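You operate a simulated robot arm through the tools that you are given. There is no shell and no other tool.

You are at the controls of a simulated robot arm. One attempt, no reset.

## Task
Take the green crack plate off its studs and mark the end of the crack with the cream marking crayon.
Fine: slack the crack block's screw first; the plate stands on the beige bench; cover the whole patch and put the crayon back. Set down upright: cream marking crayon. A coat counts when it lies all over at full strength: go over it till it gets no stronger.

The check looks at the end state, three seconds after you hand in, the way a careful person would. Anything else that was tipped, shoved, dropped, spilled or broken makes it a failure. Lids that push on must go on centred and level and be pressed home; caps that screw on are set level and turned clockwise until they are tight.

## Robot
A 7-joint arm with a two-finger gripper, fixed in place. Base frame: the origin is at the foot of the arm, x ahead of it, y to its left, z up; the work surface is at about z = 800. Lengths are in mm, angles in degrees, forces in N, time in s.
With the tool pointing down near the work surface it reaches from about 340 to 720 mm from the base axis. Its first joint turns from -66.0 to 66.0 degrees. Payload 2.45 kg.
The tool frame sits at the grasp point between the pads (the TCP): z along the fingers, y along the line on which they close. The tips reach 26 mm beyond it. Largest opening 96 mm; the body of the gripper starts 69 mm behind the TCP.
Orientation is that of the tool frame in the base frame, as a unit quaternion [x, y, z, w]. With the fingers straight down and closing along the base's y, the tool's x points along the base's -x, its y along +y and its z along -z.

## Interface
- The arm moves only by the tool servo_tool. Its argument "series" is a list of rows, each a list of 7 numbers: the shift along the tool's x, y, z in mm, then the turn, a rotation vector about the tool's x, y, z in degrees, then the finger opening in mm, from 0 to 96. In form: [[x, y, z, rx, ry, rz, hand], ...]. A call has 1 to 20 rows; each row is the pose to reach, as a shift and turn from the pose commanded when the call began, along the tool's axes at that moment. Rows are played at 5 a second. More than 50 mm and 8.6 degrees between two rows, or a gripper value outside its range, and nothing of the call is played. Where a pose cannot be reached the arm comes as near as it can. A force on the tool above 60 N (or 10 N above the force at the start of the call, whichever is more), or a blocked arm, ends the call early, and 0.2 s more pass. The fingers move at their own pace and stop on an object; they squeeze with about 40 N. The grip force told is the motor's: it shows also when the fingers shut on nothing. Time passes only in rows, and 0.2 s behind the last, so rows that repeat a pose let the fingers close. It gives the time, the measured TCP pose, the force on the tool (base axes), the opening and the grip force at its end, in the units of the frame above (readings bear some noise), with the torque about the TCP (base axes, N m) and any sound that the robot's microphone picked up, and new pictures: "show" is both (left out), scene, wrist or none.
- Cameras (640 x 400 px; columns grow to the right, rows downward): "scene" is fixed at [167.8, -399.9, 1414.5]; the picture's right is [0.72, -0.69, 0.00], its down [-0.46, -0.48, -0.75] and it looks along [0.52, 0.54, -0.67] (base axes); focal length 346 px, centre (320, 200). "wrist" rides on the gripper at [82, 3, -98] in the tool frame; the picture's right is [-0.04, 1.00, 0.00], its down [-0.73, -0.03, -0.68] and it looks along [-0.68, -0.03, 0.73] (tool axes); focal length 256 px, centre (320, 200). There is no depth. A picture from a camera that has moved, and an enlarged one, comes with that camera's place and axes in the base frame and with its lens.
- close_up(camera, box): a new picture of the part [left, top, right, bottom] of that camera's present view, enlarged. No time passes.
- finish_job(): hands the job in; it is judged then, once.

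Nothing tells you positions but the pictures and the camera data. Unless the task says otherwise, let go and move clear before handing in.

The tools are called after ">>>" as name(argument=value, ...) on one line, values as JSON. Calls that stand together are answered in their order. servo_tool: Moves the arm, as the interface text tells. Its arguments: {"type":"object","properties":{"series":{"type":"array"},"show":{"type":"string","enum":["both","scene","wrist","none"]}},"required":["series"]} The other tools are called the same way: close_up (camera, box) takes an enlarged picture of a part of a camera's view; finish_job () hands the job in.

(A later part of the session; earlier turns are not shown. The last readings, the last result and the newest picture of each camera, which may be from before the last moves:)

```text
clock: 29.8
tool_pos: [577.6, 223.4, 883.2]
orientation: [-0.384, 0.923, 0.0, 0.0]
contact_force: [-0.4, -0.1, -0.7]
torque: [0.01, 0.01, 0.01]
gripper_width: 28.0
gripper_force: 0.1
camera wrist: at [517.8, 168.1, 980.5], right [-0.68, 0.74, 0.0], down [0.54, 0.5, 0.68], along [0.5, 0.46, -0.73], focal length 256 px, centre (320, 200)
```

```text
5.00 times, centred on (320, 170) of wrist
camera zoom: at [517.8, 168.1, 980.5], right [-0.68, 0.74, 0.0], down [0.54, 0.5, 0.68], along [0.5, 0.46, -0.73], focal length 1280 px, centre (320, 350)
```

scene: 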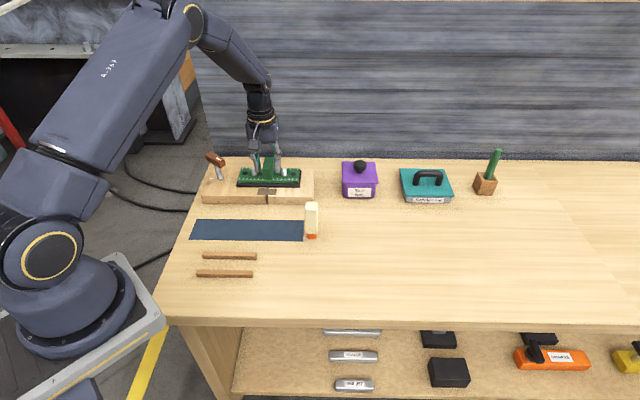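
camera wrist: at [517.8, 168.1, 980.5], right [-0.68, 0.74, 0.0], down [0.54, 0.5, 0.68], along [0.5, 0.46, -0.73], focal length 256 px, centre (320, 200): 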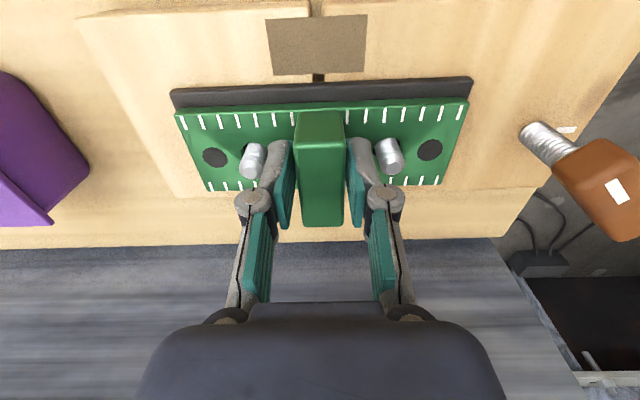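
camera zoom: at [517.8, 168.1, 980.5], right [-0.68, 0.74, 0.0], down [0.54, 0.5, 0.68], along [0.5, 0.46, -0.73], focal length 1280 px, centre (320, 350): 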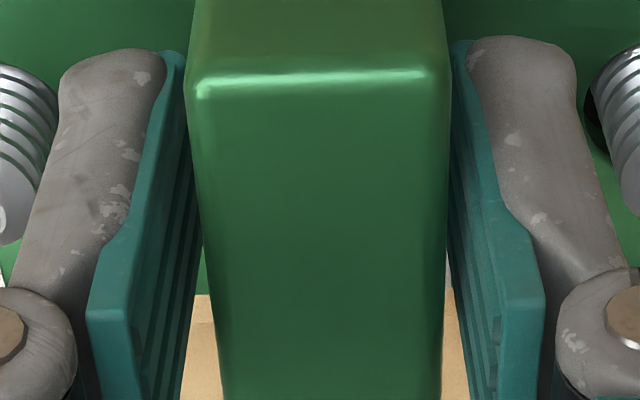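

Gaps are equal on both sides. Closing on the fin.

>>> servo_tool(series=[[0, 0, 0, 0, 0, 0, 25], [0, 0, 0, 0, 0, 0, 20], [0, 0, 0, 0, 0, 0, 12], [0, 0, 0, 0, 0, 0, 12]], show="none")

>>> servo_tool(series=[[0, 0, -1, 0, 0, 0, 12], [0, 0, -2, 0, 0, 0, 12], [0, 0, -4, 0, 0, 0, 12]], show="both")

```text
clock: 30.8
tool_pos: [577.8, 221.9, 883.7]
orientation: [-0.383, 0.924, -0.001, 0.0]
contact_force: [-3.1, 3.3, 1.1]
torque: [0.09, 0.11, 0.03]
gripper_width: 23.4
gripper_force: 40.1
```

```text
clock: 31.6
tool_pos: [577.7, 221.7, 887.0]
orientation: [-0.382, 0.924, 0.0, 0.0]
contact_force: [-0.3, -1.2, -3.5]
torque: [0.04, 0.02, 0.02]
gripper_width: 23.7
gripper_force: 40.2
camera wrist: at [518.2, 167.7, 984.6], right [-0.68, 0.74, 0.0], down [0.54, 0.5, 0.68], along [0.5, 0.46, -0.73], focal length 256 px, centre (320, 200)
```

scene: 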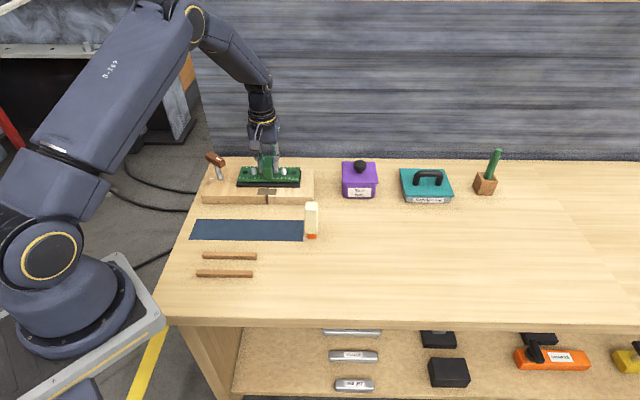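
wrist: 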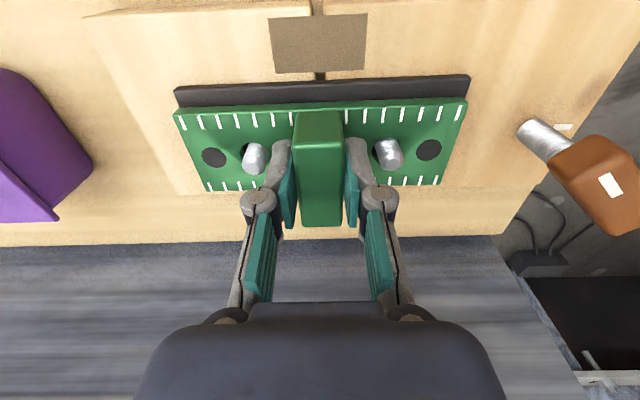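

The plate comes up freely, with a force of about 3.5 N, so it is loose. I continue straight up off the studs.

>>> servo_tool(series=[[0, 0, -6, 0, 0, 0, 12], [0, 0, -14, 0, 0, 0, 12], [0, 0, -22, 0, 0, 0, 12], [0, 0, -32, 0, 0, 0, 12], [0, 0, -45, 0, 0, 0, 12], [0, 0, -60, 0, 0, 0, 12], [0, 0, -60, 0, 0, 0, 12]], show="both")

>>> close_up(camera="scene", box=[196, 125, 324, 205])

```text
clock: 33.2
tool_pos: [576.3, 223.2, 948.1]
orientation: [-0.383, 0.924, 0.0, 0.0]
contact_force: [-0.1, 0.3, -3.5]
torque: [-0.04, -0.02, 0.01]
gripper_width: 23.2
gripper_force: 40.3
camera wrist: at [517.4, 168.0, 1045.1], right [-0.68, 0.74, 0.0], down [0.54, 0.5, 0.68], along [0.5, 0.46, -0.73], focal length 256 px, centre (320, 200)
```

scene: 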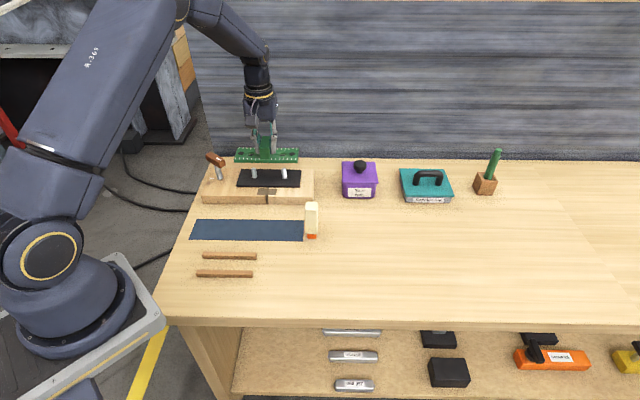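
wrist: 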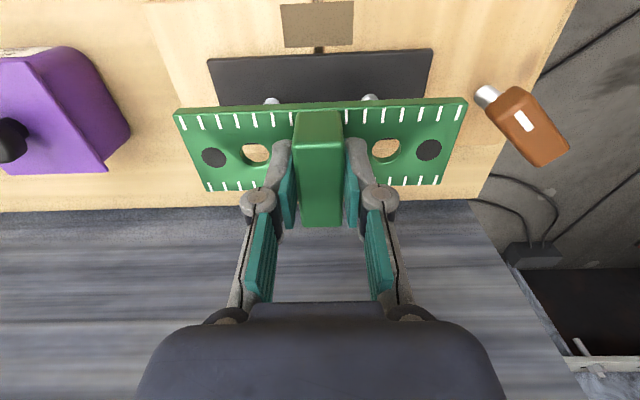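

```text
5.00 times, centred on (260, 165) of scene
camera zoom: at [167.8, -399.9, 1414.5], right [0.72, -0.69, 0.0], down [-0.46, -0.48, -0.75], along [0.52, 0.54, -0.67], focal length 1732 px, centre (620, 375)
```

zoom: 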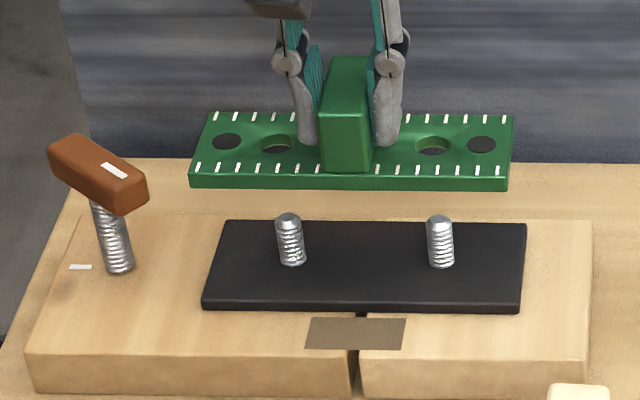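

The plate is off, leaving the black pad and the studs in place. I lift higher to clear the crayon and carry the plate to the open bench near (590, -160).

>>> servo_tool(series=[[0, 0, -25, 0, 0, 0, 12], [0, 0, -50, 0, 0, 0, 12], [0, 0, -75, 0, 0, 0, 12], [26, -28, -75, 0, 0, 0, 12], [52, -56, -75, 0, 0, 0, 12], [78, -84, -75, 0, 0, 0, 12], [104, -112, -75, 0, 0, 0, 12], [130, -140, -75, 0, 0, 0, 12], [156, -168, -75, 0, 0, 0, 12], [182, -195, -75, 0, 0, 0, 12], [208, -223, -75, 0, 0, 0, 12], [235, -251, -75, 0, 0, 0, 12], [261, -279, -75, 0, 0, 0, 12], [261, -279, -75, 0, 0, 0, 12]], show="both")

```text
clock: 36.2
tool_pos: [592.0, -158.0, 1022.7]
orientation: [-0.383, 0.924, 0.0, 0.0]
contact_force: [-0.6, 0.8, -3.5]
torque: [-0.02, 0.05, 0.02]
gripper_width: 23.2
gripper_force: 39.9
camera wrist: at [531.1, -213.1, 1119.6], right [-0.68, 0.74, 0.0], down [0.54, 0.5, 0.68], along [0.5, 0.46, -0.73], focal length 256 px, centre (320, 200)
```

scene: 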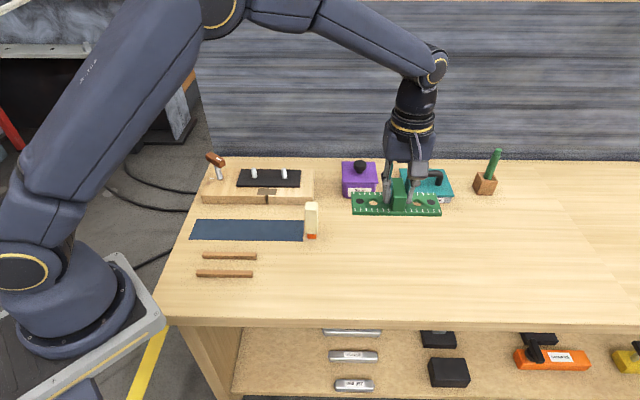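
wrist: 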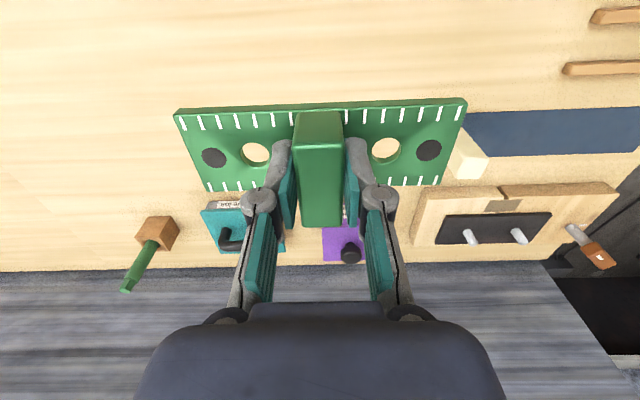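

Over open bench. I lower to just above the surface.

>>> servo_tool(series=[[0, 0, 25, 0, 0, 0, 12], [0, 0, 50, 0, 0, 0, 12], [0, 0, 75, 0, 0, 0, 12], [0, 0, 100, 0, 0, 0, 12], [0, 0, 120, 0, 0, 0, 12], [0, 0, 140, 0, 0, 0, 12], [0, 0, 155, 0, 0, 0, 12], [0, 0, 163, 0, 0, 0, 12], [0, 0, 163, 0, 0, 0, 12]], show="scene")

>>> close_up(camera="scene", box=[330, 170, 490, 270])

```text
clock: 38.2
tool_pos: [590.0, -157.2, 860.2]
orientation: [-0.383, 0.924, 0.001, 0.001]
contact_force: [0.2, 0.8, -3.8]
torque: [0.02, 0.03, 0.0]
gripper_width: 23.6
gripper_force: 39.9
```

scene: 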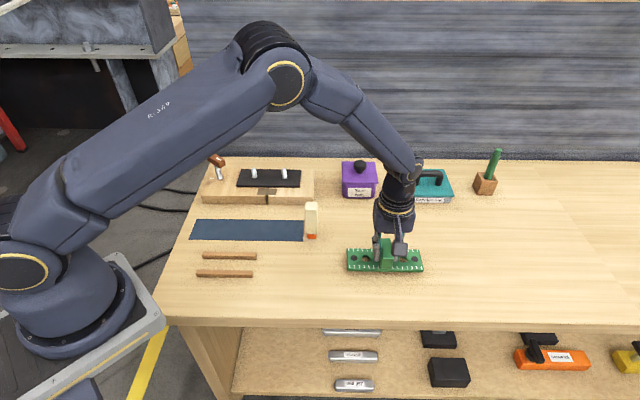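

```text
4.00 times, centred on (410, 220) of scene
camera zoom: at [167.8, -399.9, 1414.5], right [0.72, -0.69, 0.0], down [-0.46, -0.48, -0.75], along [0.52, 0.54, -0.67], focal length 1386 px, centre (-40, 120)
```

zoom: 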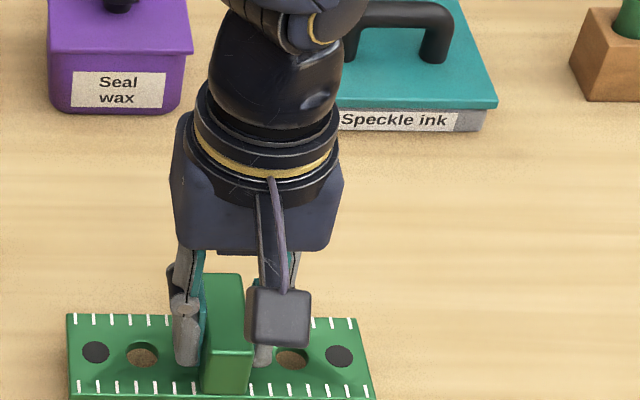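

Now slow steps down, watching for touch-down.

>>> servo_tool(series=[[0, 0, 2, 0, 0, 0, 12], [0, 0, 4, 0, 0, 0, 12], [0, 0, 6, 0, 0, 0, 12], [0, 0, 8, 0, 0, 0, 12], [0, 0, 8, 0, 0, 0, 12]], show="none")

>>> close_up(camera="scene", box=[330, 210, 458, 290])

```text
clock: 39.4
tool_pos: [590.5, -158.1, 851.1]
orientation: [-0.383, 0.924, 0.001, -0.001]
contact_force: [0.4, 0.6, -2.3]
torque: [0.0, -0.02, 0.03]
gripper_width: 23.3
gripper_force: 40.0
```

```text
5.00 times, centred on (394, 250) of scene
camera zoom: at [167.8, -399.9, 1414.5], right [0.72, -0.69, 0.0], down [-0.46, -0.48, -0.75], along [0.52, 0.54, -0.67], focal length 1732 px, centre (-50, -50)
```

zoom: 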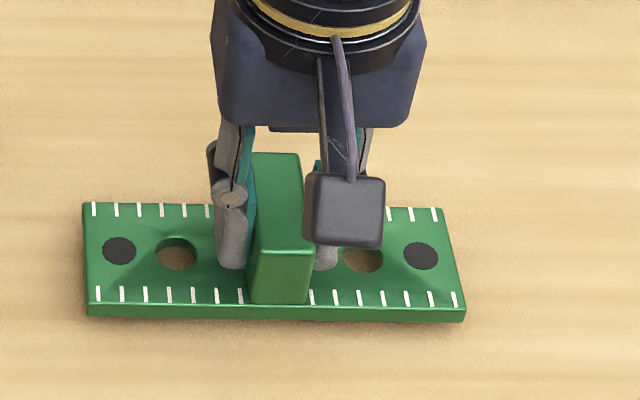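

>>> servo_tool(series=[[0, 0, 1, 0, 0, 0, 12], [0, 0, 2, 0, 0, 0, 12], [0, 0, 2, 0, 0, 0, 12]], show="none")

>>> servo_tool(series=[[0, 0, 1, 0, 0, 0, 12], [0, 0, 2, 0, 0, 0, 12], [0, 0, 2, 0, 0, 0, 12]], show="none")

```text
clock: 40.2
tool_pos: [591.0, -159.5, 850.6]
orientation: [-0.383, 0.924, 0.0, 0.0]
contact_force: [-0.2, 0.2, -3.8]
torque: [-0.02, 0.04, 0.02]
gripper_width: 23.6
gripper_force: 40.0
```

```text
clock: 41.0
tool_pos: [590.1, -157.7, 847.6]
orientation: [-0.382, 0.924, 0.0, 0.0]
contact_force: [-0.9, -0.7, -3.1]
torque: [0.0, 0.01, -0.03]
gripper_width: 23.4
gripper_force: 39.9
```

>>> servo_tool(series=[[0, 0, 1, 0, 0, 0, 12], [0, 0, 2, 0, 0, 0, 12], [0, 0, 2, 0, 0, 0, 12]], show="none")

>>> servo_tool(series=[[0, 0, 1, 0, 0, 0, 12], [0, 0, 2, 0, 0, 0, 12], [0, 0, 2, 0, 0, 0, 12]], show="none")

>>> close_up(camera="scene", box=[330, 220, 458, 300])

```text
clock: 41.8
tool_pos: [590.7, -157.2, 846.6]
orientation: [-0.383, 0.924, 0.0, 0.0]
contact_force: [-1.2, -0.4, -3.0]
torque: [-0.02, 0.0, -0.02]
gripper_width: 23.4
gripper_force: 40.1
```

```text
clock: 42.6
tool_pos: [590.4, -157.6, 844.3]
orientation: [-0.382, 0.924, 0.0, 0.0]
contact_force: [-4.0, 1.7, 6.5]
torque: [0.03, 0.15, -0.03]
gripper_width: 23.5
gripper_force: 40.3
```

```text
5.00 times, centred on (394, 260) of scene
camera zoom: at [167.6, -399.8, 1414.6], right [0.72, -0.69, 0.0], down [-0.46, -0.48, -0.75], along [0.52, 0.54, -0.67], focal length 1732 px, centre (-50, -100)
```

zoom: 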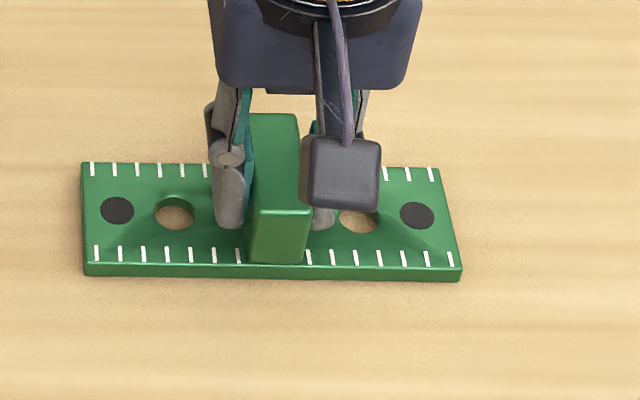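

Touch-down confirmed (+6.5 N). I release by opening a little, then rise straight up.

>>> servo_tool(series=[[0, 0, 0, 0, 0, 0, 28], [0, 0, 0, 0, 0, 0, 36], [0, 0, 0, 0, 0, 0, 40], [0, 0, -15, 0, 0, 0, 40], [0, 0, -40, 0, 0, 0, 40], [0, 0, -80, 0, 0, 0, 50], [0, 0, -120, 0, 0, 0, 60], [0, 0, -140, 0, 0, 0, 60]], show="both")

>>> close_up(camera="scene", box=[330, 220, 458, 300])

>>> close_up(camera="scene", box=[196, 160, 324, 240])

```text
clock: 44.4
tool_pos: [589.9, -158.6, 983.1]
orientation: [-0.383, 0.924, 0.0, 0.0]
contact_force: [0.2, 0.2, 0.2]
torque: [-0.02, -0.05, -0.01]
gripper_width: 60.0
gripper_force: 0.0
camera wrist: at [529.6, -214.1, 1080.4], right [-0.68, 0.74, 0.0], down [0.54, 0.5, 0.68], along [0.5, 0.46, -0.73], focal length 256 px, centre (320, 200)
```

scene: 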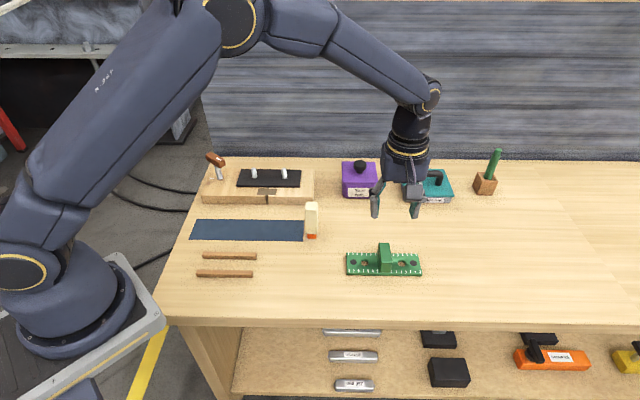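
wrist: 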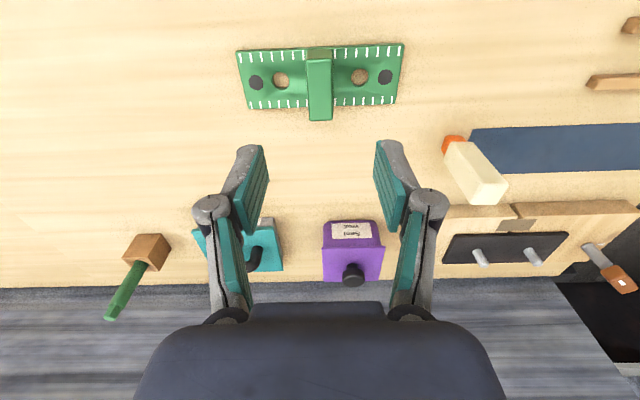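

```text
5.00 times, centred on (394, 260) of scene
camera zoom: at [167.8, -399.9, 1414.5], right [0.72, -0.69, 0.0], down [-0.46, -0.48, -0.75], along [0.52, 0.54, -0.67], focal length 1732 px, centre (-50, -100)
```

zoom: 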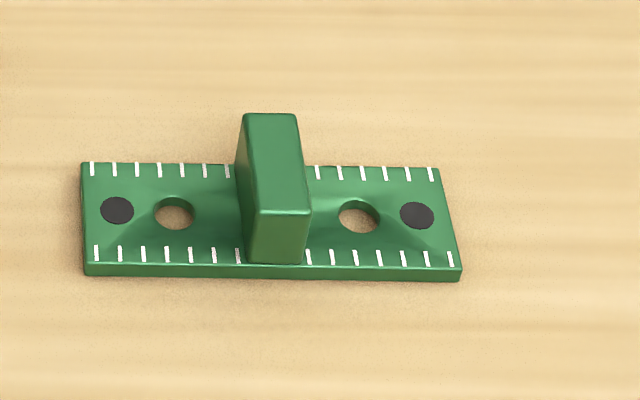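

```text
5.00 times, centred on (260, 200) of scene
camera zoom: at [167.8, -399.9, 1414.5], right [0.72, -0.69, 0.0], down [-0.46, -0.48, -0.75], along [0.52, 0.54, -0.67], focal length 1732 px, centre (620, 200)
```

zoom: 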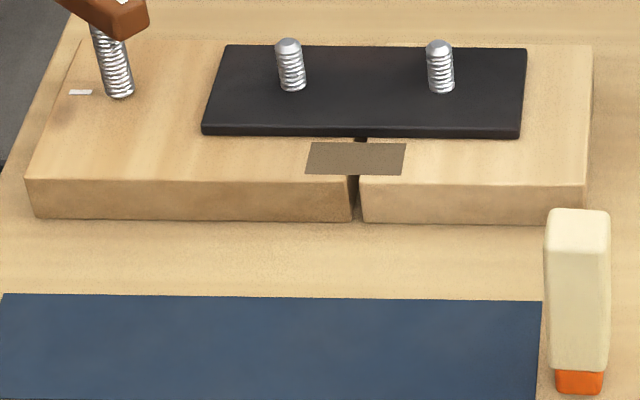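

The plate stands flat on the bench. The crayon, about 110 mm tall with an orange marking tip at its foot, is near (544, 20). I move above it for a precise look.

>>> servo_tool(series=[[-15, 26, -17, 0, 0, 0, 60], [-31, 53, -17, 0, 0, 0, 60], [-47, 79, -17, 0, 0, 0, 60], [-62, 106, -17, 0, 0, 0, 60], [-78, 132, -17, 0, 0, 0, 60], [-93.7, 158.8, -17, 0, 0, 0, 60], [-93.7, 158.8, -17, 0, 0, 0, 60]], show="both")

>>> close_up(camera="wrist", box=[220, 0, 420, 125])

```text
clock: 46.0
tool_pos: [544.7, 20.9, 1001.4]
orientation: [-0.382, 0.924, 0.0, 0.0]
contact_force: [-1.1, 0.4, 1.2]
torque: [-0.05, -0.01, -0.02]
gripper_width: 60.1
gripper_force: 0.0
camera wrist: at [484.1, -34.4, 1098.7], right [-0.68, 0.74, 0.0], down [0.54, 0.5, 0.68], along [0.5, 0.46, -0.73], focal length 256 px, centre (320, 200)
```

scene: 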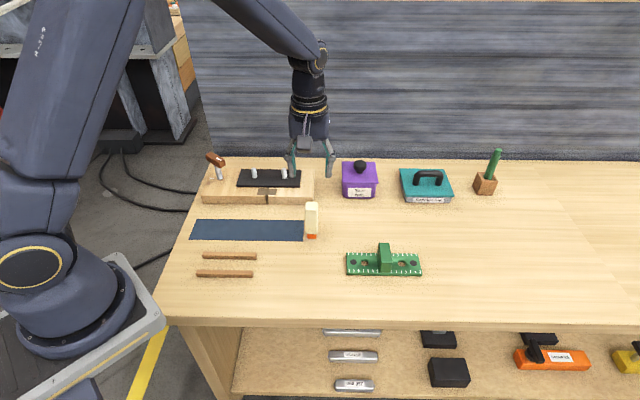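
wrist: 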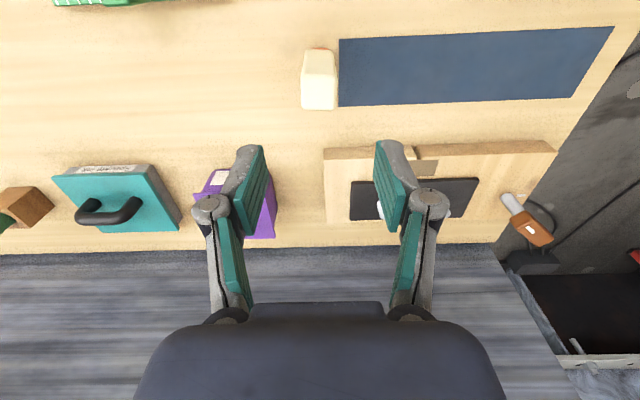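

```text
3.20 times, centred on (320, 62) of wrist
camera zoom: at [484.1, -34.4, 1098.7], right [-0.68, 0.74, 0.0], down [0.54, 0.5, 0.68], along [0.5, 0.46, -0.73], focal length 819 px, centre (320, 640)
```

zoom: 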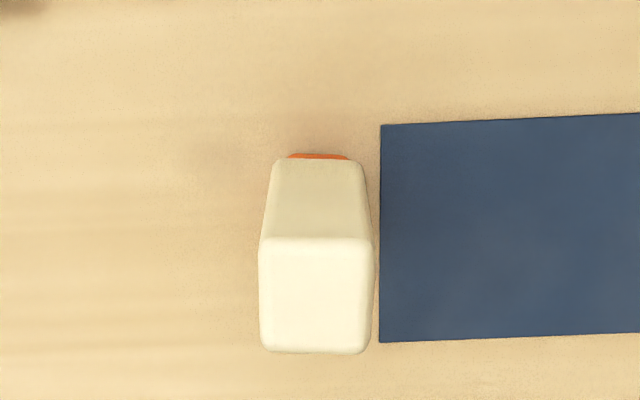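

The crayon's top is about 27 mm square at z≈892 and turned about +3° relative to the tool. I align with it and lower to just above it for a check.

>>> servo_tool(series=[[2.5, -0.8, 10, 0, 0, 1.6, 56], [5, -1.6, 30, 0, 0, 3.2, 52], [5, -1.6, 50, 0, 0, 3.2, 50], [5, -1.6, 68, 0, 0, 3.2, 50], [5, -1.6, 68, 0, 0, 3.2, 50]], show="wrist")

>>> close_up(camera="wrist", box=[240, 60, 400, 160])

>>> close_up(camera="scene", box=[248, 165, 376, 245])

```text
clock: 47.2
tool_pos: [542.2, 14.8, 932.7]
orientation: [-0.357, 0.934, 0.0, 0.0]
contact_force: [0.0, 0.8, -0.7]
torque: [0.01, 0.03, 0.03]
gripper_width: 50.0
gripper_force: 0.0
camera wrist: at [478.2, -36.7, 1030.0], right [-0.64, 0.77, 0.0], down [0.57, 0.47, 0.68], along [0.52, 0.43, -0.73], focal length 256 px, centre (320, 200)
```

wrist: 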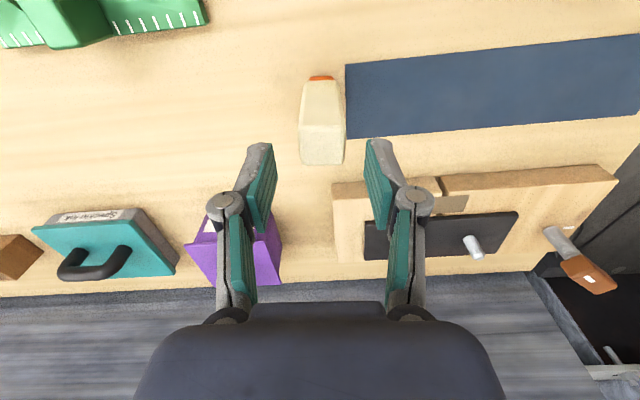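

```text
4.00 times, centred on (320, 110) of wrist
camera zoom: at [478.2, -36.7, 1030.0], right [-0.64, 0.77, 0.0], down [0.57, 0.47, 0.68], along [0.52, 0.43, -0.73], focal length 1024 px, centre (320, 560)
```

zoom: 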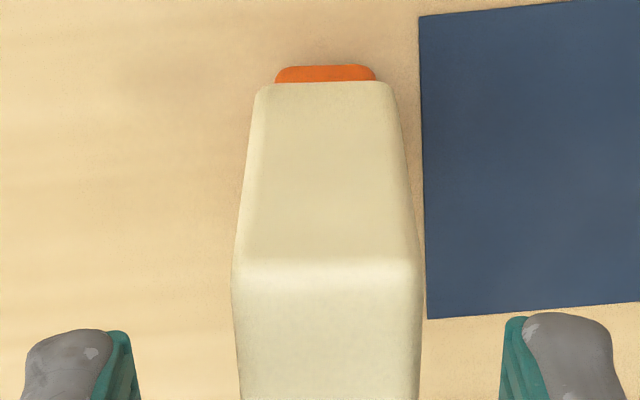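

```text
5.00 times, centred on (312, 205) of scene
camera zoom: at [167.8, -399.9, 1414.5], right [0.72, -0.69, 0.0], down [-0.46, -0.48, -0.75], along [0.52, 0.54, -0.67], focal length 1732 px, centre (360, 175)
```

zoom: 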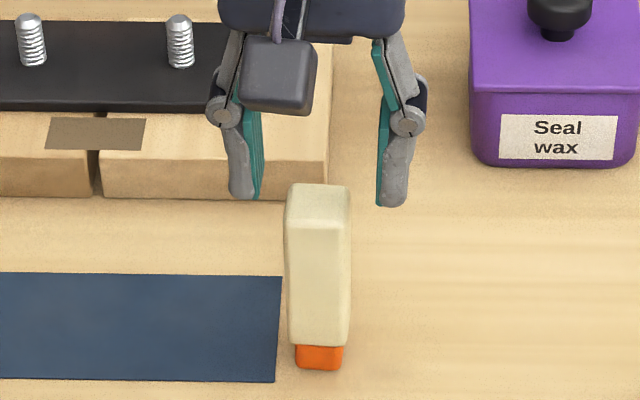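

Nearly aligned; about 2° more rotation remains. I correct and lower to gripping height with the fingers open.

>>> servo_tool(series=[[-0.5, 0.3, 10, 0, 0, 1.8, 50], [-1, 0.3, 30, 0, 0, 1.8, 50], [-1, 0.3, 50, 0, 0, 1.8, 46], [-1, 0.3, 70, 0, 0, 1.8, 42], [-1, 0.3, 81, 0, 0, 1.8, 38], [-1, 0.3, 81, 0, 0, 1.8, 38]], show="wrist")

>>> close_up(camera="wrist", box=[240, 140, 400, 240])

>>> close_up(camera="scene", box=[248, 175, 376, 255])

```text
clock: 48.6
tool_pos: [543.4, 16.1, 851.4]
orientation: [-0.343, 0.94, 0.0, -0.001]
contact_force: [-0.9, 0.3, -0.2]
torque: [0.02, 0.01, 0.0]
gripper_width: 38.2
gripper_force: 0.0
camera wrist: at [478.6, -34.3, 948.1], right [-0.61, 0.79, 0.0], down [0.58, 0.45, 0.68], along [0.54, 0.41, -0.73], focal length 256 px, centre (320, 200)
```

wrist: 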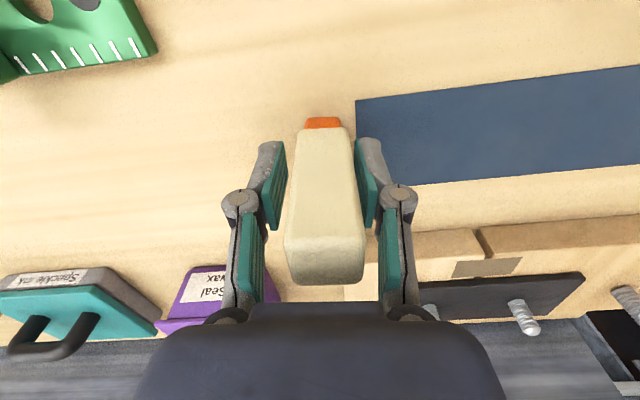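

```text
4.00 times, centred on (320, 190) of wrist
camera zoom: at [478.6, -34.3, 948.1], right [-0.61, 0.79, 0.0], down [0.58, 0.45, 0.68], along [0.54, 0.41, -0.73], focal length 1024 px, centre (320, 240)
```

zoom: 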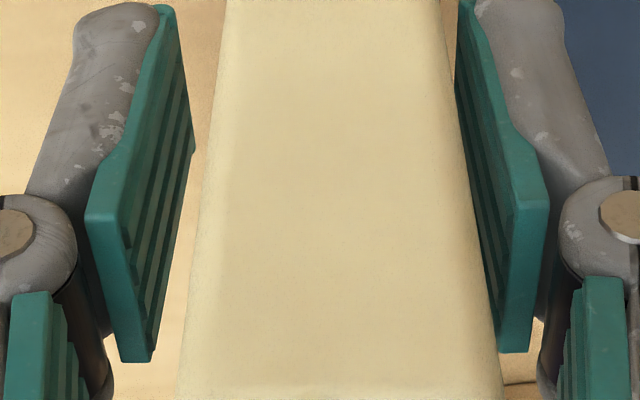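

```text
5.00 times, centred on (312, 215) of scene
camera zoom: at [167.8, -399.9, 1414.5], right [0.72, -0.69, 0.0], down [-0.46, -0.48, -0.75], along [0.52, 0.54, -0.67], focal length 1732 px, centre (360, 125)
```

zoom: 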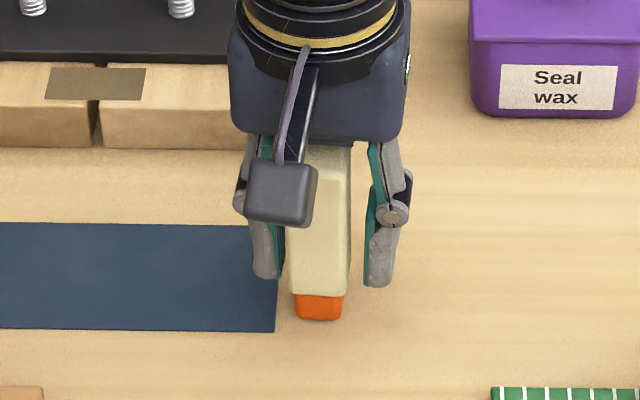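

The crayon sits about 2 mm to +y of the pad centre. I shift and narrow the fingers, then recheck.

>>> servo_tool(series=[[0, 1, 0, 0, 0, 0, 38], [0, 2, 0, 0, 0, 0, 36], [0, 2, 0, 0, 0, 0, 33], [0, 2, 0, 0, 0, 0, 33]], show="wrist")

>>> close_up(camera="wrist", box=[240, 110, 400, 210])

>>> close_up(camera="wrist", box=[240, 200, 400, 300])

```text
clock: 49.6
tool_pos: [543.0, 17.3, 852.8]
orientation: [-0.342, 0.94, 0.0, 0.0]
contact_force: [-0.8, -0.3, -0.3]
torque: [0.0, -0.02, 0.01]
gripper_width: 33.0
gripper_force: 0.0
camera wrist: at [477.0, -32.4, 948.5], right [-0.61, 0.79, 0.0], down [0.58, 0.45, 0.68], along [0.54, 0.42, -0.73], focal length 256 px, centre (320, 200)
```

wrist: 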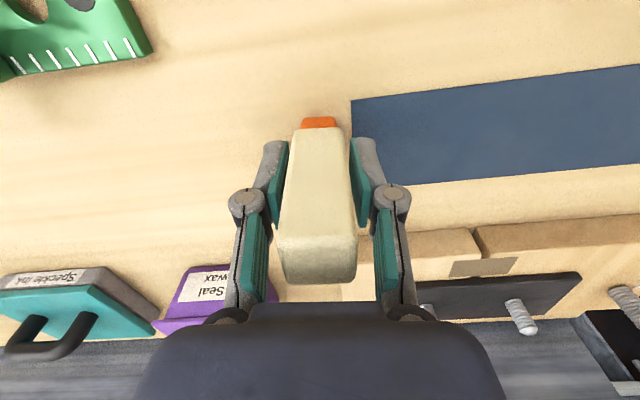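

```text
4.00 times, centred on (320, 160) of wrist
camera zoom: at [477.0, -32.4, 948.5], right [-0.61, 0.79, 0.0], down [0.58, 0.45, 0.68], along [0.54, 0.42, -0.73], focal length 1024 px, centre (320, 360)
```

zoom: 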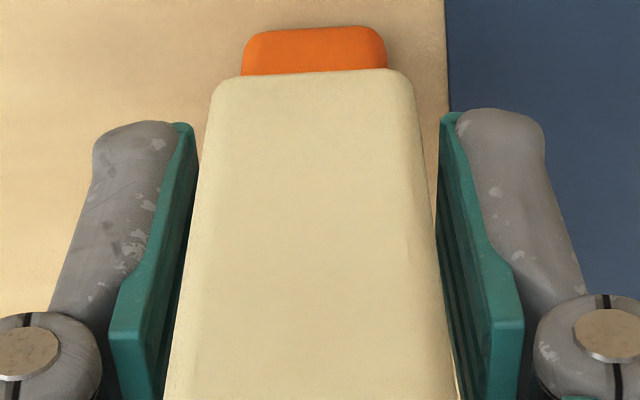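

```text
4.00 times, centred on (320, 250) of wrist
camera zoom: at [477.0, -32.4, 948.5], right [-0.61, 0.79, 0.0], down [0.58, 0.45, 0.68], along [0.54, 0.42, -0.73], focal length 1024 px, centre (320, 0)
```

zoom: 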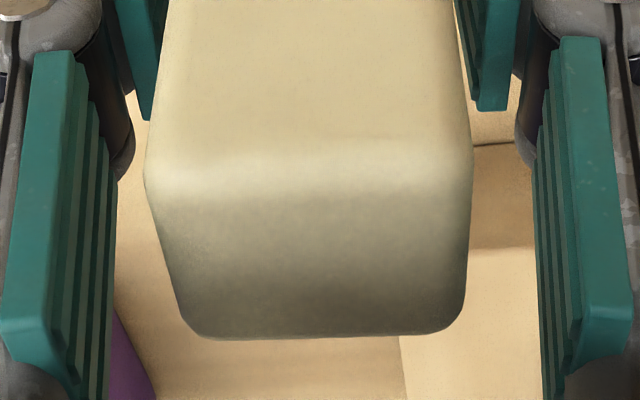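

Well centred now. Closing on the crayon body.

>>> servo_tool(series=[[0, -0.3, 0, 0, 0, -0.5, 31], [0, -0.3, 0, 0, 0, -0.5, 29], [0, -0.3, 0, 0, 0, -0.5, 26], [0, -0.3, 0, 0, 0, -0.5, 20], [0, -0.3, 0, 0, 0, -0.5, 14], [0, -0.3, 0, 0, 0, -0.5, 14]], show="wrist")

```text
clock: 51.0
tool_pos: [542.2, 16.6, 851.9]
orientation: [-0.347, 0.938, 0.0, 0.0]
contact_force: [0.0, -0.6, 1.4]
torque: [-0.01, 0.03, 0.0]
gripper_width: 26.9
gripper_force: 39.8
camera wrist: at [477.7, -33.3, 949.1], right [-0.62, 0.79, 0.0], down [0.58, 0.45, 0.68], along [0.53, 0.42, -0.73], focal length 256 px, centre (320, 200)
```

wrist: 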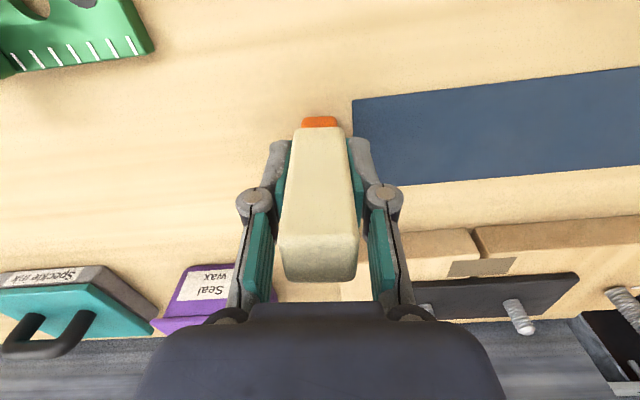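

The crayon is gripped at 26.9 mm. I noted its home as TCP (542.4, 16.9, 851.8), yaw about -40.5°. I'll lift it, carry it to above the brown patch, whose centre I take as (542.7, 187.8), and square it up with the block.

>>> servo_tool(series=[[0, 0, -3, 0, 0, 0, 14], [0, 0, -15, 0, 0, 0, 14], [0, 0, -40, 0, 0, 0, 14], [0, 0, -72, 0, 0, 0, 14], [-19, 22, -72, 0, 0, -0.8, 14], [-37, 43, -72, 0, 0, -1.5, 14], [-56, 65, -72, 0, 0, -2.3, 14], [-74, 87, -72, 0, 0, -3, 14], [-93, 108, -72, 0, 0, -3.8, 14], [-111.1, 129.8, -72, 0, 0, -4.5, 14], [-111.1, 129.8, -72, 0, 0, -4.5, 14], [-111.1, 129.8, -72, 0, 0, -4.5, 14]], show="both")

>>> close_up(camera="scene", box=[206, 135, 334, 215])

>>> close_up(camera="wrist", box=[220, 60, 420, 185])

```text
clock: 53.6
tool_pos: [541.1, 188.0, 924.6]
orientation: [-0.382, 0.924, 0.0, 0.0]
contact_force: [0.9, -0.9, -0.5]
torque: [0.0, 0.02, 0.02]
gripper_width: 27.0
gripper_force: 40.2
camera wrist: at [481.1, 132.0, 1022.0], right [-0.68, 0.74, 0.0], down [0.54, 0.5, 0.68], along [0.5, 0.46, -0.73], focal length 256 px, centre (320, 200)
```

scene: 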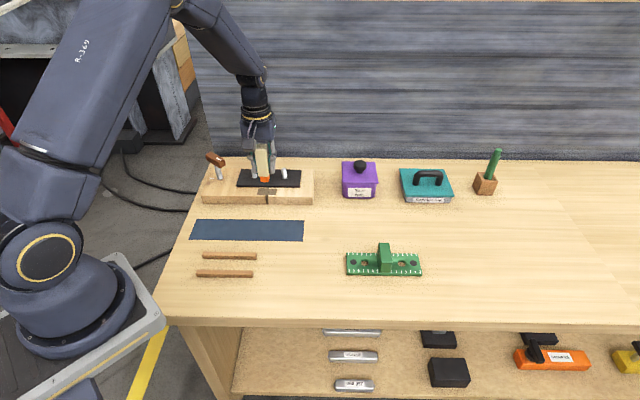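
wrist: 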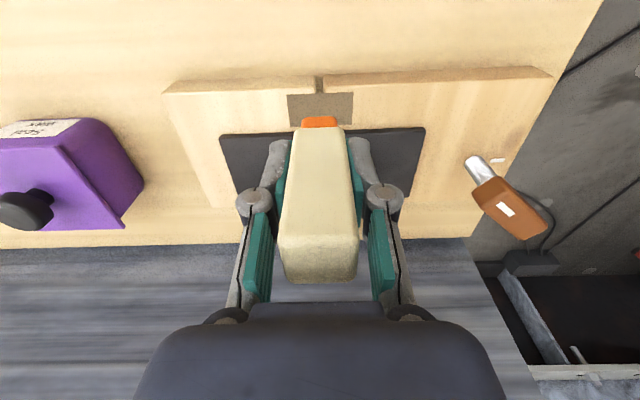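

```text
5.00 times, centred on (270, 175) of scene
camera zoom: at [167.8, -399.9, 1414.5], right [0.72, -0.69, 0.0], down [-0.46, -0.48, -0.75], along [0.52, 0.54, -0.67], focal length 1732 px, centre (570, 325)
```

zoom: 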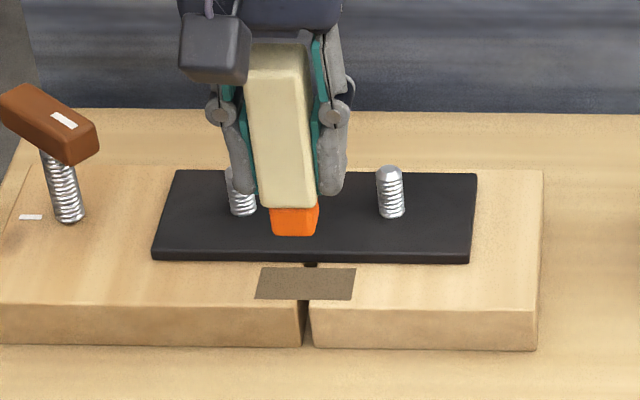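

```text
3.20 times, centred on (320, 122) of wrist
camera zoom: at [481.1, 132.0, 1022.0], right [-0.68, 0.74, 0.0], down [0.54, 0.5, 0.68], along [0.5, 0.46, -0.73], focal length 819 px, centre (320, 448)
```

zoom: 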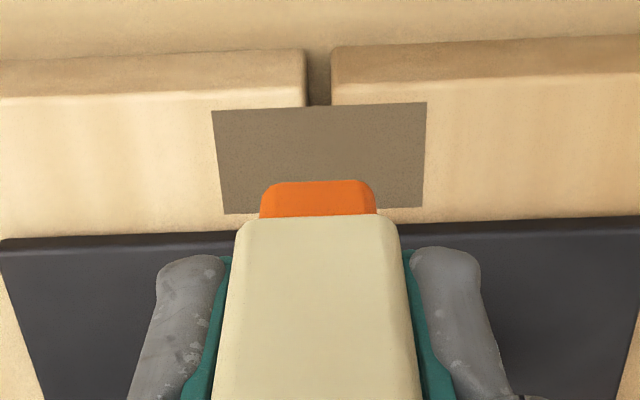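

In this view the patch is 50 × 26 mm, and its centre lies about 4 mm behind the tip centre. I shift by that and lower towards the patch.

>>> servo_tool(series=[[-2, 0, 5, 0, 0, 0, 14], [-4, 0, 15, 0, 0, 0, 14], [-4, 0, 28, 0, 0, 0, 14], [-4, 0, 38, 0, 0, 0, 14], [-4, 0, 38, 0, 0, 0, 14]], show="both")

>>> close_up(camera="wrist", box=[220, 60, 420, 185])

>>> close_up(camera="scene", box=[206, 145, 334, 225])

```text
clock: 54.8
tool_pos: [544.3, 191.3, 885.4]
orientation: [-0.383, 0.924, -0.001, 0.0]
contact_force: [-1.2, 0.4, -1.1]
torque: [0.02, 0.03, -0.01]
gripper_width: 26.8
gripper_force: 40.2
camera wrist: at [484.3, 135.6, 982.2], right [-0.68, 0.74, 0.0], down [0.54, 0.5, 0.68], along [0.5, 0.46, -0.73], focal length 256 px, centre (320, 200)
```

scene: 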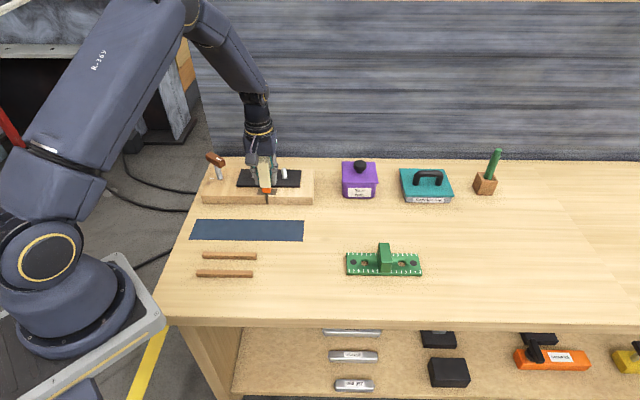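
wrist: 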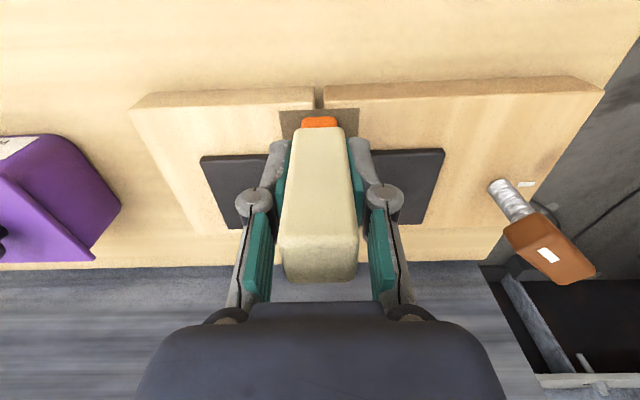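

```text
3.20 times, centred on (320, 122) of wrist
camera zoom: at [484.3, 135.6, 982.2], right [-0.68, 0.74, 0.0], down [0.54, 0.5, 0.68], along [0.5, 0.46, -0.73], focal length 819 px, centre (320, 448)
```

zoom: 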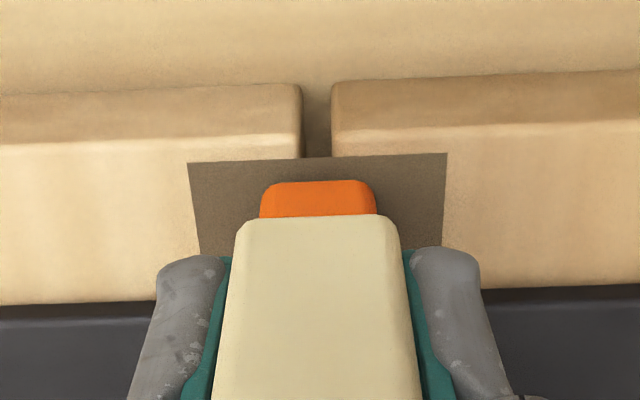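

```text
5.00 times, centred on (270, 185) of scene
camera zoom: at [167.8, -399.9, 1414.5], right [0.72, -0.69, 0.0], down [-0.46, -0.48, -0.75], along [0.52, 0.54, -0.67], focal length 1732 px, centre (570, 275)
```

zoom: 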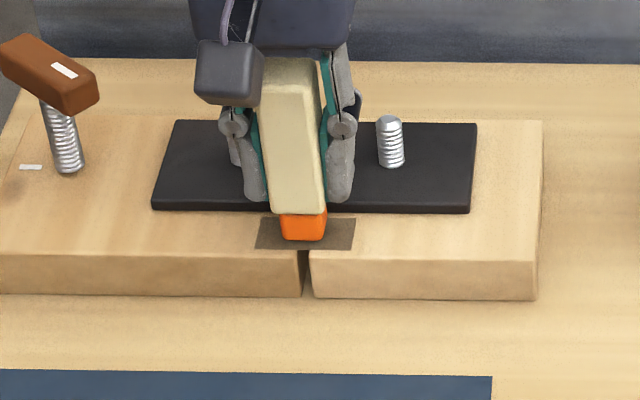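

The tip is centred over the patch, about 6 mm above it. I lower slowly to contact.

>>> servo_tool(series=[[0, 0, 1.5, 0, 0, 0, 14], [0, 0, 3, 0, 0, 0, 14], [0, 0, 4, 0, 0, 0, 14], [0, 0, 4, 0, 0, 0, 14]], show="none")

>>> servo_tool(series=[[0, 0, 0.7, 0, 0, 0, 14], [0, 0, 0.7, 0, 0, 0, 14]], show="none")

>>> servo_tool(series=[[0, 0, 0.7, 0, 0, 0, 14], [0, 0, 0.7, 0, 0, 0, 14]], show="none")

```text
clock: 55.8
tool_pos: [543.7, 191.0, 881.8]
orientation: [-0.383, 0.924, 0.0, -0.001]
contact_force: [-3.9, -0.9, 8.1]
torque: [-0.09, 0.24, 0.03]
gripper_width: 26.6
gripper_force: 40.1
```

```text
clock: 56.4
tool_pos: [543.9, 192.4, 882.1]
orientation: [-0.383, 0.924, -0.001, 0.0]
contact_force: [-5.4, -3.9, 19.9]
torque: [-0.22, 0.33, -0.01]
gripper_width: 26.5
gripper_force: 39.5
```

```text
clock: 57.0
tool_pos: [544.5, 190.9, 881.5]
orientation: [-0.382, 0.924, -0.001, 0.001]
contact_force: [-8.5, -4.6, 34.1]
torque: [-0.34, 0.45, -0.07]
gripper_width: 26.8
gripper_force: 39.6
```

Contact found near TCP z≈882; I pressed a bit more than wanted (34 N), so I back off 1.3 mm to a light pressure and make a first sideways stroke over the middle.

>>> servo_tool(series=[[0, 0, -1.3, 0, 0, 0, 14], [0, -4, -1.3, 0, 0, 0, 14], [0, -8, -1.3, 0, 0, 0, 14], [0, -12, -1.3, 0, 0, 0, 14], [0, -17, -1.3, 0, 0, 0, 14], [0, -17, -1.3, 0, 0, 0, 14]], show="none")

>>> close_up(camera="scene", box=[206, 145, 334, 225])

>>> close_up(camera="wrist", box=[220, 60, 420, 185])

```text
clock: 58.4
tool_pos: [557.1, 179.5, 882.2]
orientation: [-0.383, 0.924, 0.0, 0.0]
contact_force: [-3.3, 2.5, 9.3]
torque: [0.09, 0.12, -0.01]
gripper_width: 26.7
gripper_force: 40.0
```

```text
5.00 times, centred on (270, 185) of scene
camera zoom: at [167.5, -399.9, 1414.6], right [0.72, -0.69, 0.0], down [-0.46, -0.48, -0.75], along [0.52, 0.54, -0.67], focal length 1732 px, centre (570, 275)
```

zoom: 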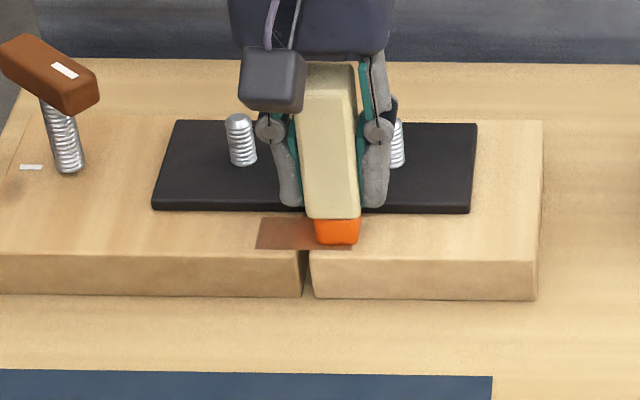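

```text
3.20 times, centred on (320, 122) of wrist
camera zoom: at [497.2, 123.8, 978.7], right [-0.68, 0.74, 0.0], down [0.54, 0.5, 0.68], along [0.5, 0.46, -0.73], focal length 819 px, centre (320, 448)
```

zoom: 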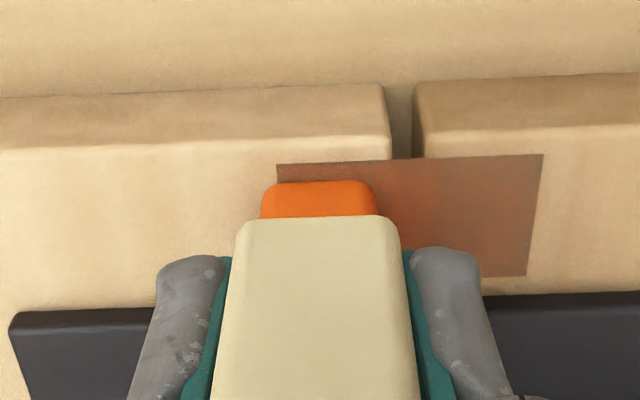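

The patch takes colour where the tip rubs. I continue: a full stroke to the other side, then along the front edge.

>>> servo_tool(series=[[0, 5, 0, 0, 0, 0, 14], [0, 10, 0, 0, 0, 0, 14], [0, 15, 0, 0, 0, 0, 14], [0, 20, 0, 0, 0, 0, 14], [0, 25, 0, 0, 0, 0, 14], [0, 30, 0, 0, 0, 0, 14], [0, 34, 0, 0, 0, 0, 14], [2, 34, 0, 0, 0, 0, 14], [3.7, 34, 0, 0, 0, 0, 14], [3.7, 29, 0, 0, 0, 0, 14], [3.7, 24, 0, 0, 0, 0, 14], [3.7, 19, 0, 0, 0, 0, 14], [3.7, 14, 0, 0, 0, 0, 14], [3.7, 9, 0, 0, 0, 0, 14], [3.7, 4, 0, 0, 0, 0, 14], [3.7, 0, 0, 0, 0, 0, 14]], show="none")

>>> close_up(camera="wrist", box=[220, 60, 420, 185])

>>> close_up(camera="scene", box=[236, 175, 316, 225])

```text
clock: 61.8
tool_pos: [553.8, 177.2, 881.9]
orientation: [-0.383, 0.924, -0.001, 0.0]
contact_force: [0.7, 0.3, -1.3]
torque: [-0.01, 0.0, -0.03]
gripper_width: 26.8
gripper_force: 39.8
```

```text
3.20 times, centred on (320, 122) of wrist
camera zoom: at [493.4, 121.8, 978.9], right [-0.68, 0.73, 0.0], down [0.54, 0.5, 0.68], along [0.5, 0.46, -0.73], focal length 819 px, centre (320, 448)
```

zoom: 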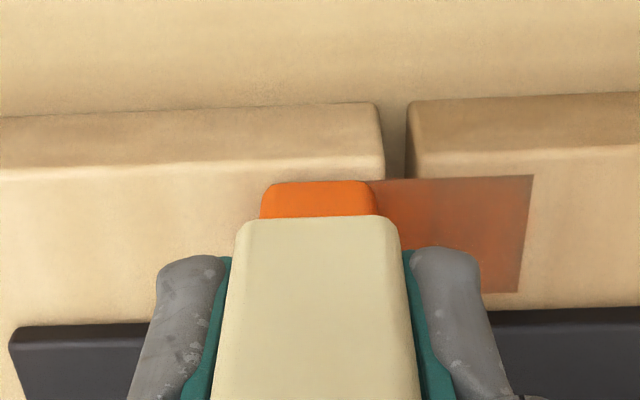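

```text
8.00 times, centred on (276, 200) of scene
camera zoom: at [167.8, -399.9, 1414.5], right [0.72, -0.69, 0.0], down [-0.46, -0.48, -0.75], along [0.52, 0.54, -0.67], focal length 2771 px, centre (672, 200)
```

zoom: 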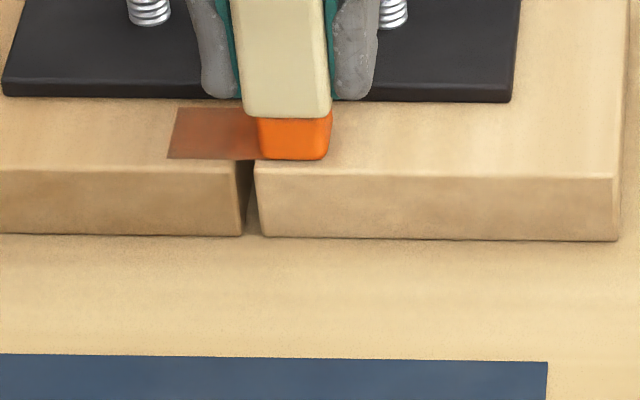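

Contact was lost at this end (force ≈ -1 N). I press down a fraction and check.

>>> servo_tool(series=[[0, 0, 0.3, 0, 0, 0, 14], [0, 0, 0.3, 0, 0, 0, 14]], show="none")

```text
clock: 62.4
tool_pos: [553.8, 177.1, 881.4]
orientation: [-0.382, 0.924, 0.001, 0.0]
contact_force: [-1.0, 1.1, 0.4]
torque: [0.0, -0.02, 0.0]
gripper_width: 26.8
gripper_force: 40.2
```

>>> servo_tool(series=[[0, 0, 0.3, 0, 0, 0, 14], [0, 0, 0.3, 0, 0, 0, 14]], show="none")

```text
clock: 63.0
tool_pos: [553.6, 177.8, 881.8]
orientation: [-0.383, 0.924, 0.0, 0.001]
contact_force: [-2.5, -0.3, 9.6]
torque: [-0.05, 0.06, -0.02]
gripper_width: 26.8
gripper_force: 40.2
```

Now 9.6 N. I stroke along the front line back toward +y, checking the force midway.

>>> servo_tool(series=[[0, 5, 0, 0, 0, 0, 14], [0, 10, 0, 0, 0, 0, 14], [0, 15, 0, 0, 0, 0, 14]], show="none")

>>> servo_tool(series=[[0, 5, 0, 0, 0, 0, 14], [0, 10, 0, 0, 0, 0, 14], [0, 15, 0, 0, 0, 0, 14], [0, 19, 0, 0, 0, 0, 14]], show="none")

>>> close_up(camera="wrist", box=[220, 60, 420, 185])

>>> close_up(camera="scene", box=[236, 175, 316, 225])

```text
clock: 63.8
tool_pos: [544.5, 186.6, 881.5]
orientation: [-0.383, 0.924, -0.001, 0.001]
contact_force: [4.1, -4.0, 11.0]
torque: [-0.18, -0.18, -0.06]
gripper_width: 26.6
gripper_force: 40.1
```

```text
clock: 64.8
tool_pos: [530.7, 200.8, 882.1]
orientation: [-0.383, 0.924, 0.0, 0.0]
contact_force: [2.9, -2.3, 10.7]
torque: [-0.13, -0.16, 0.02]
gripper_width: 26.8
gripper_force: 39.7
```

```text
3.20 times, centred on (320, 122) of wrist
camera zoom: at [470.6, 145.5, 978.5], right [-0.68, 0.74, 0.0], down [0.54, 0.5, 0.68], along [0.5, 0.46, -0.73], focal length 819 px, centre (320, 448)
```

zoom: 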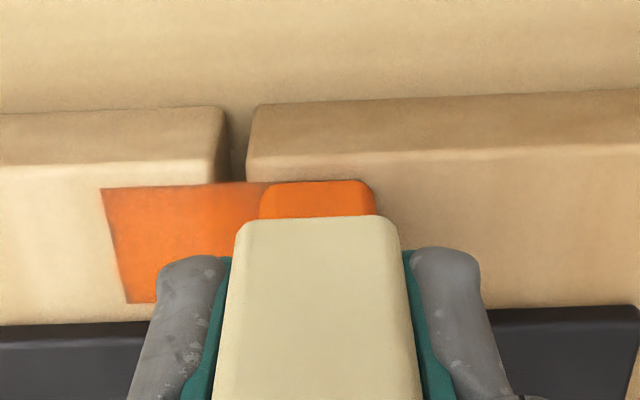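

```text
8.00 times, centred on (276, 200) of scene
camera zoom: at [167.7, -400.0, 1414.5], right [0.72, -0.69, 0.0], down [-0.46, -0.48, -0.75], along [0.52, 0.54, -0.67], focal length 2771 px, centre (672, 200)
```

zoom: 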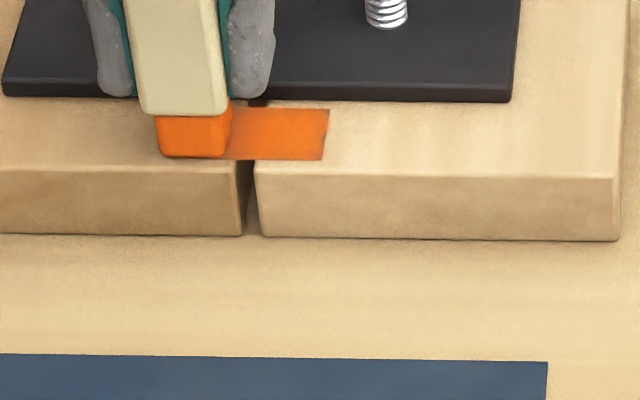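

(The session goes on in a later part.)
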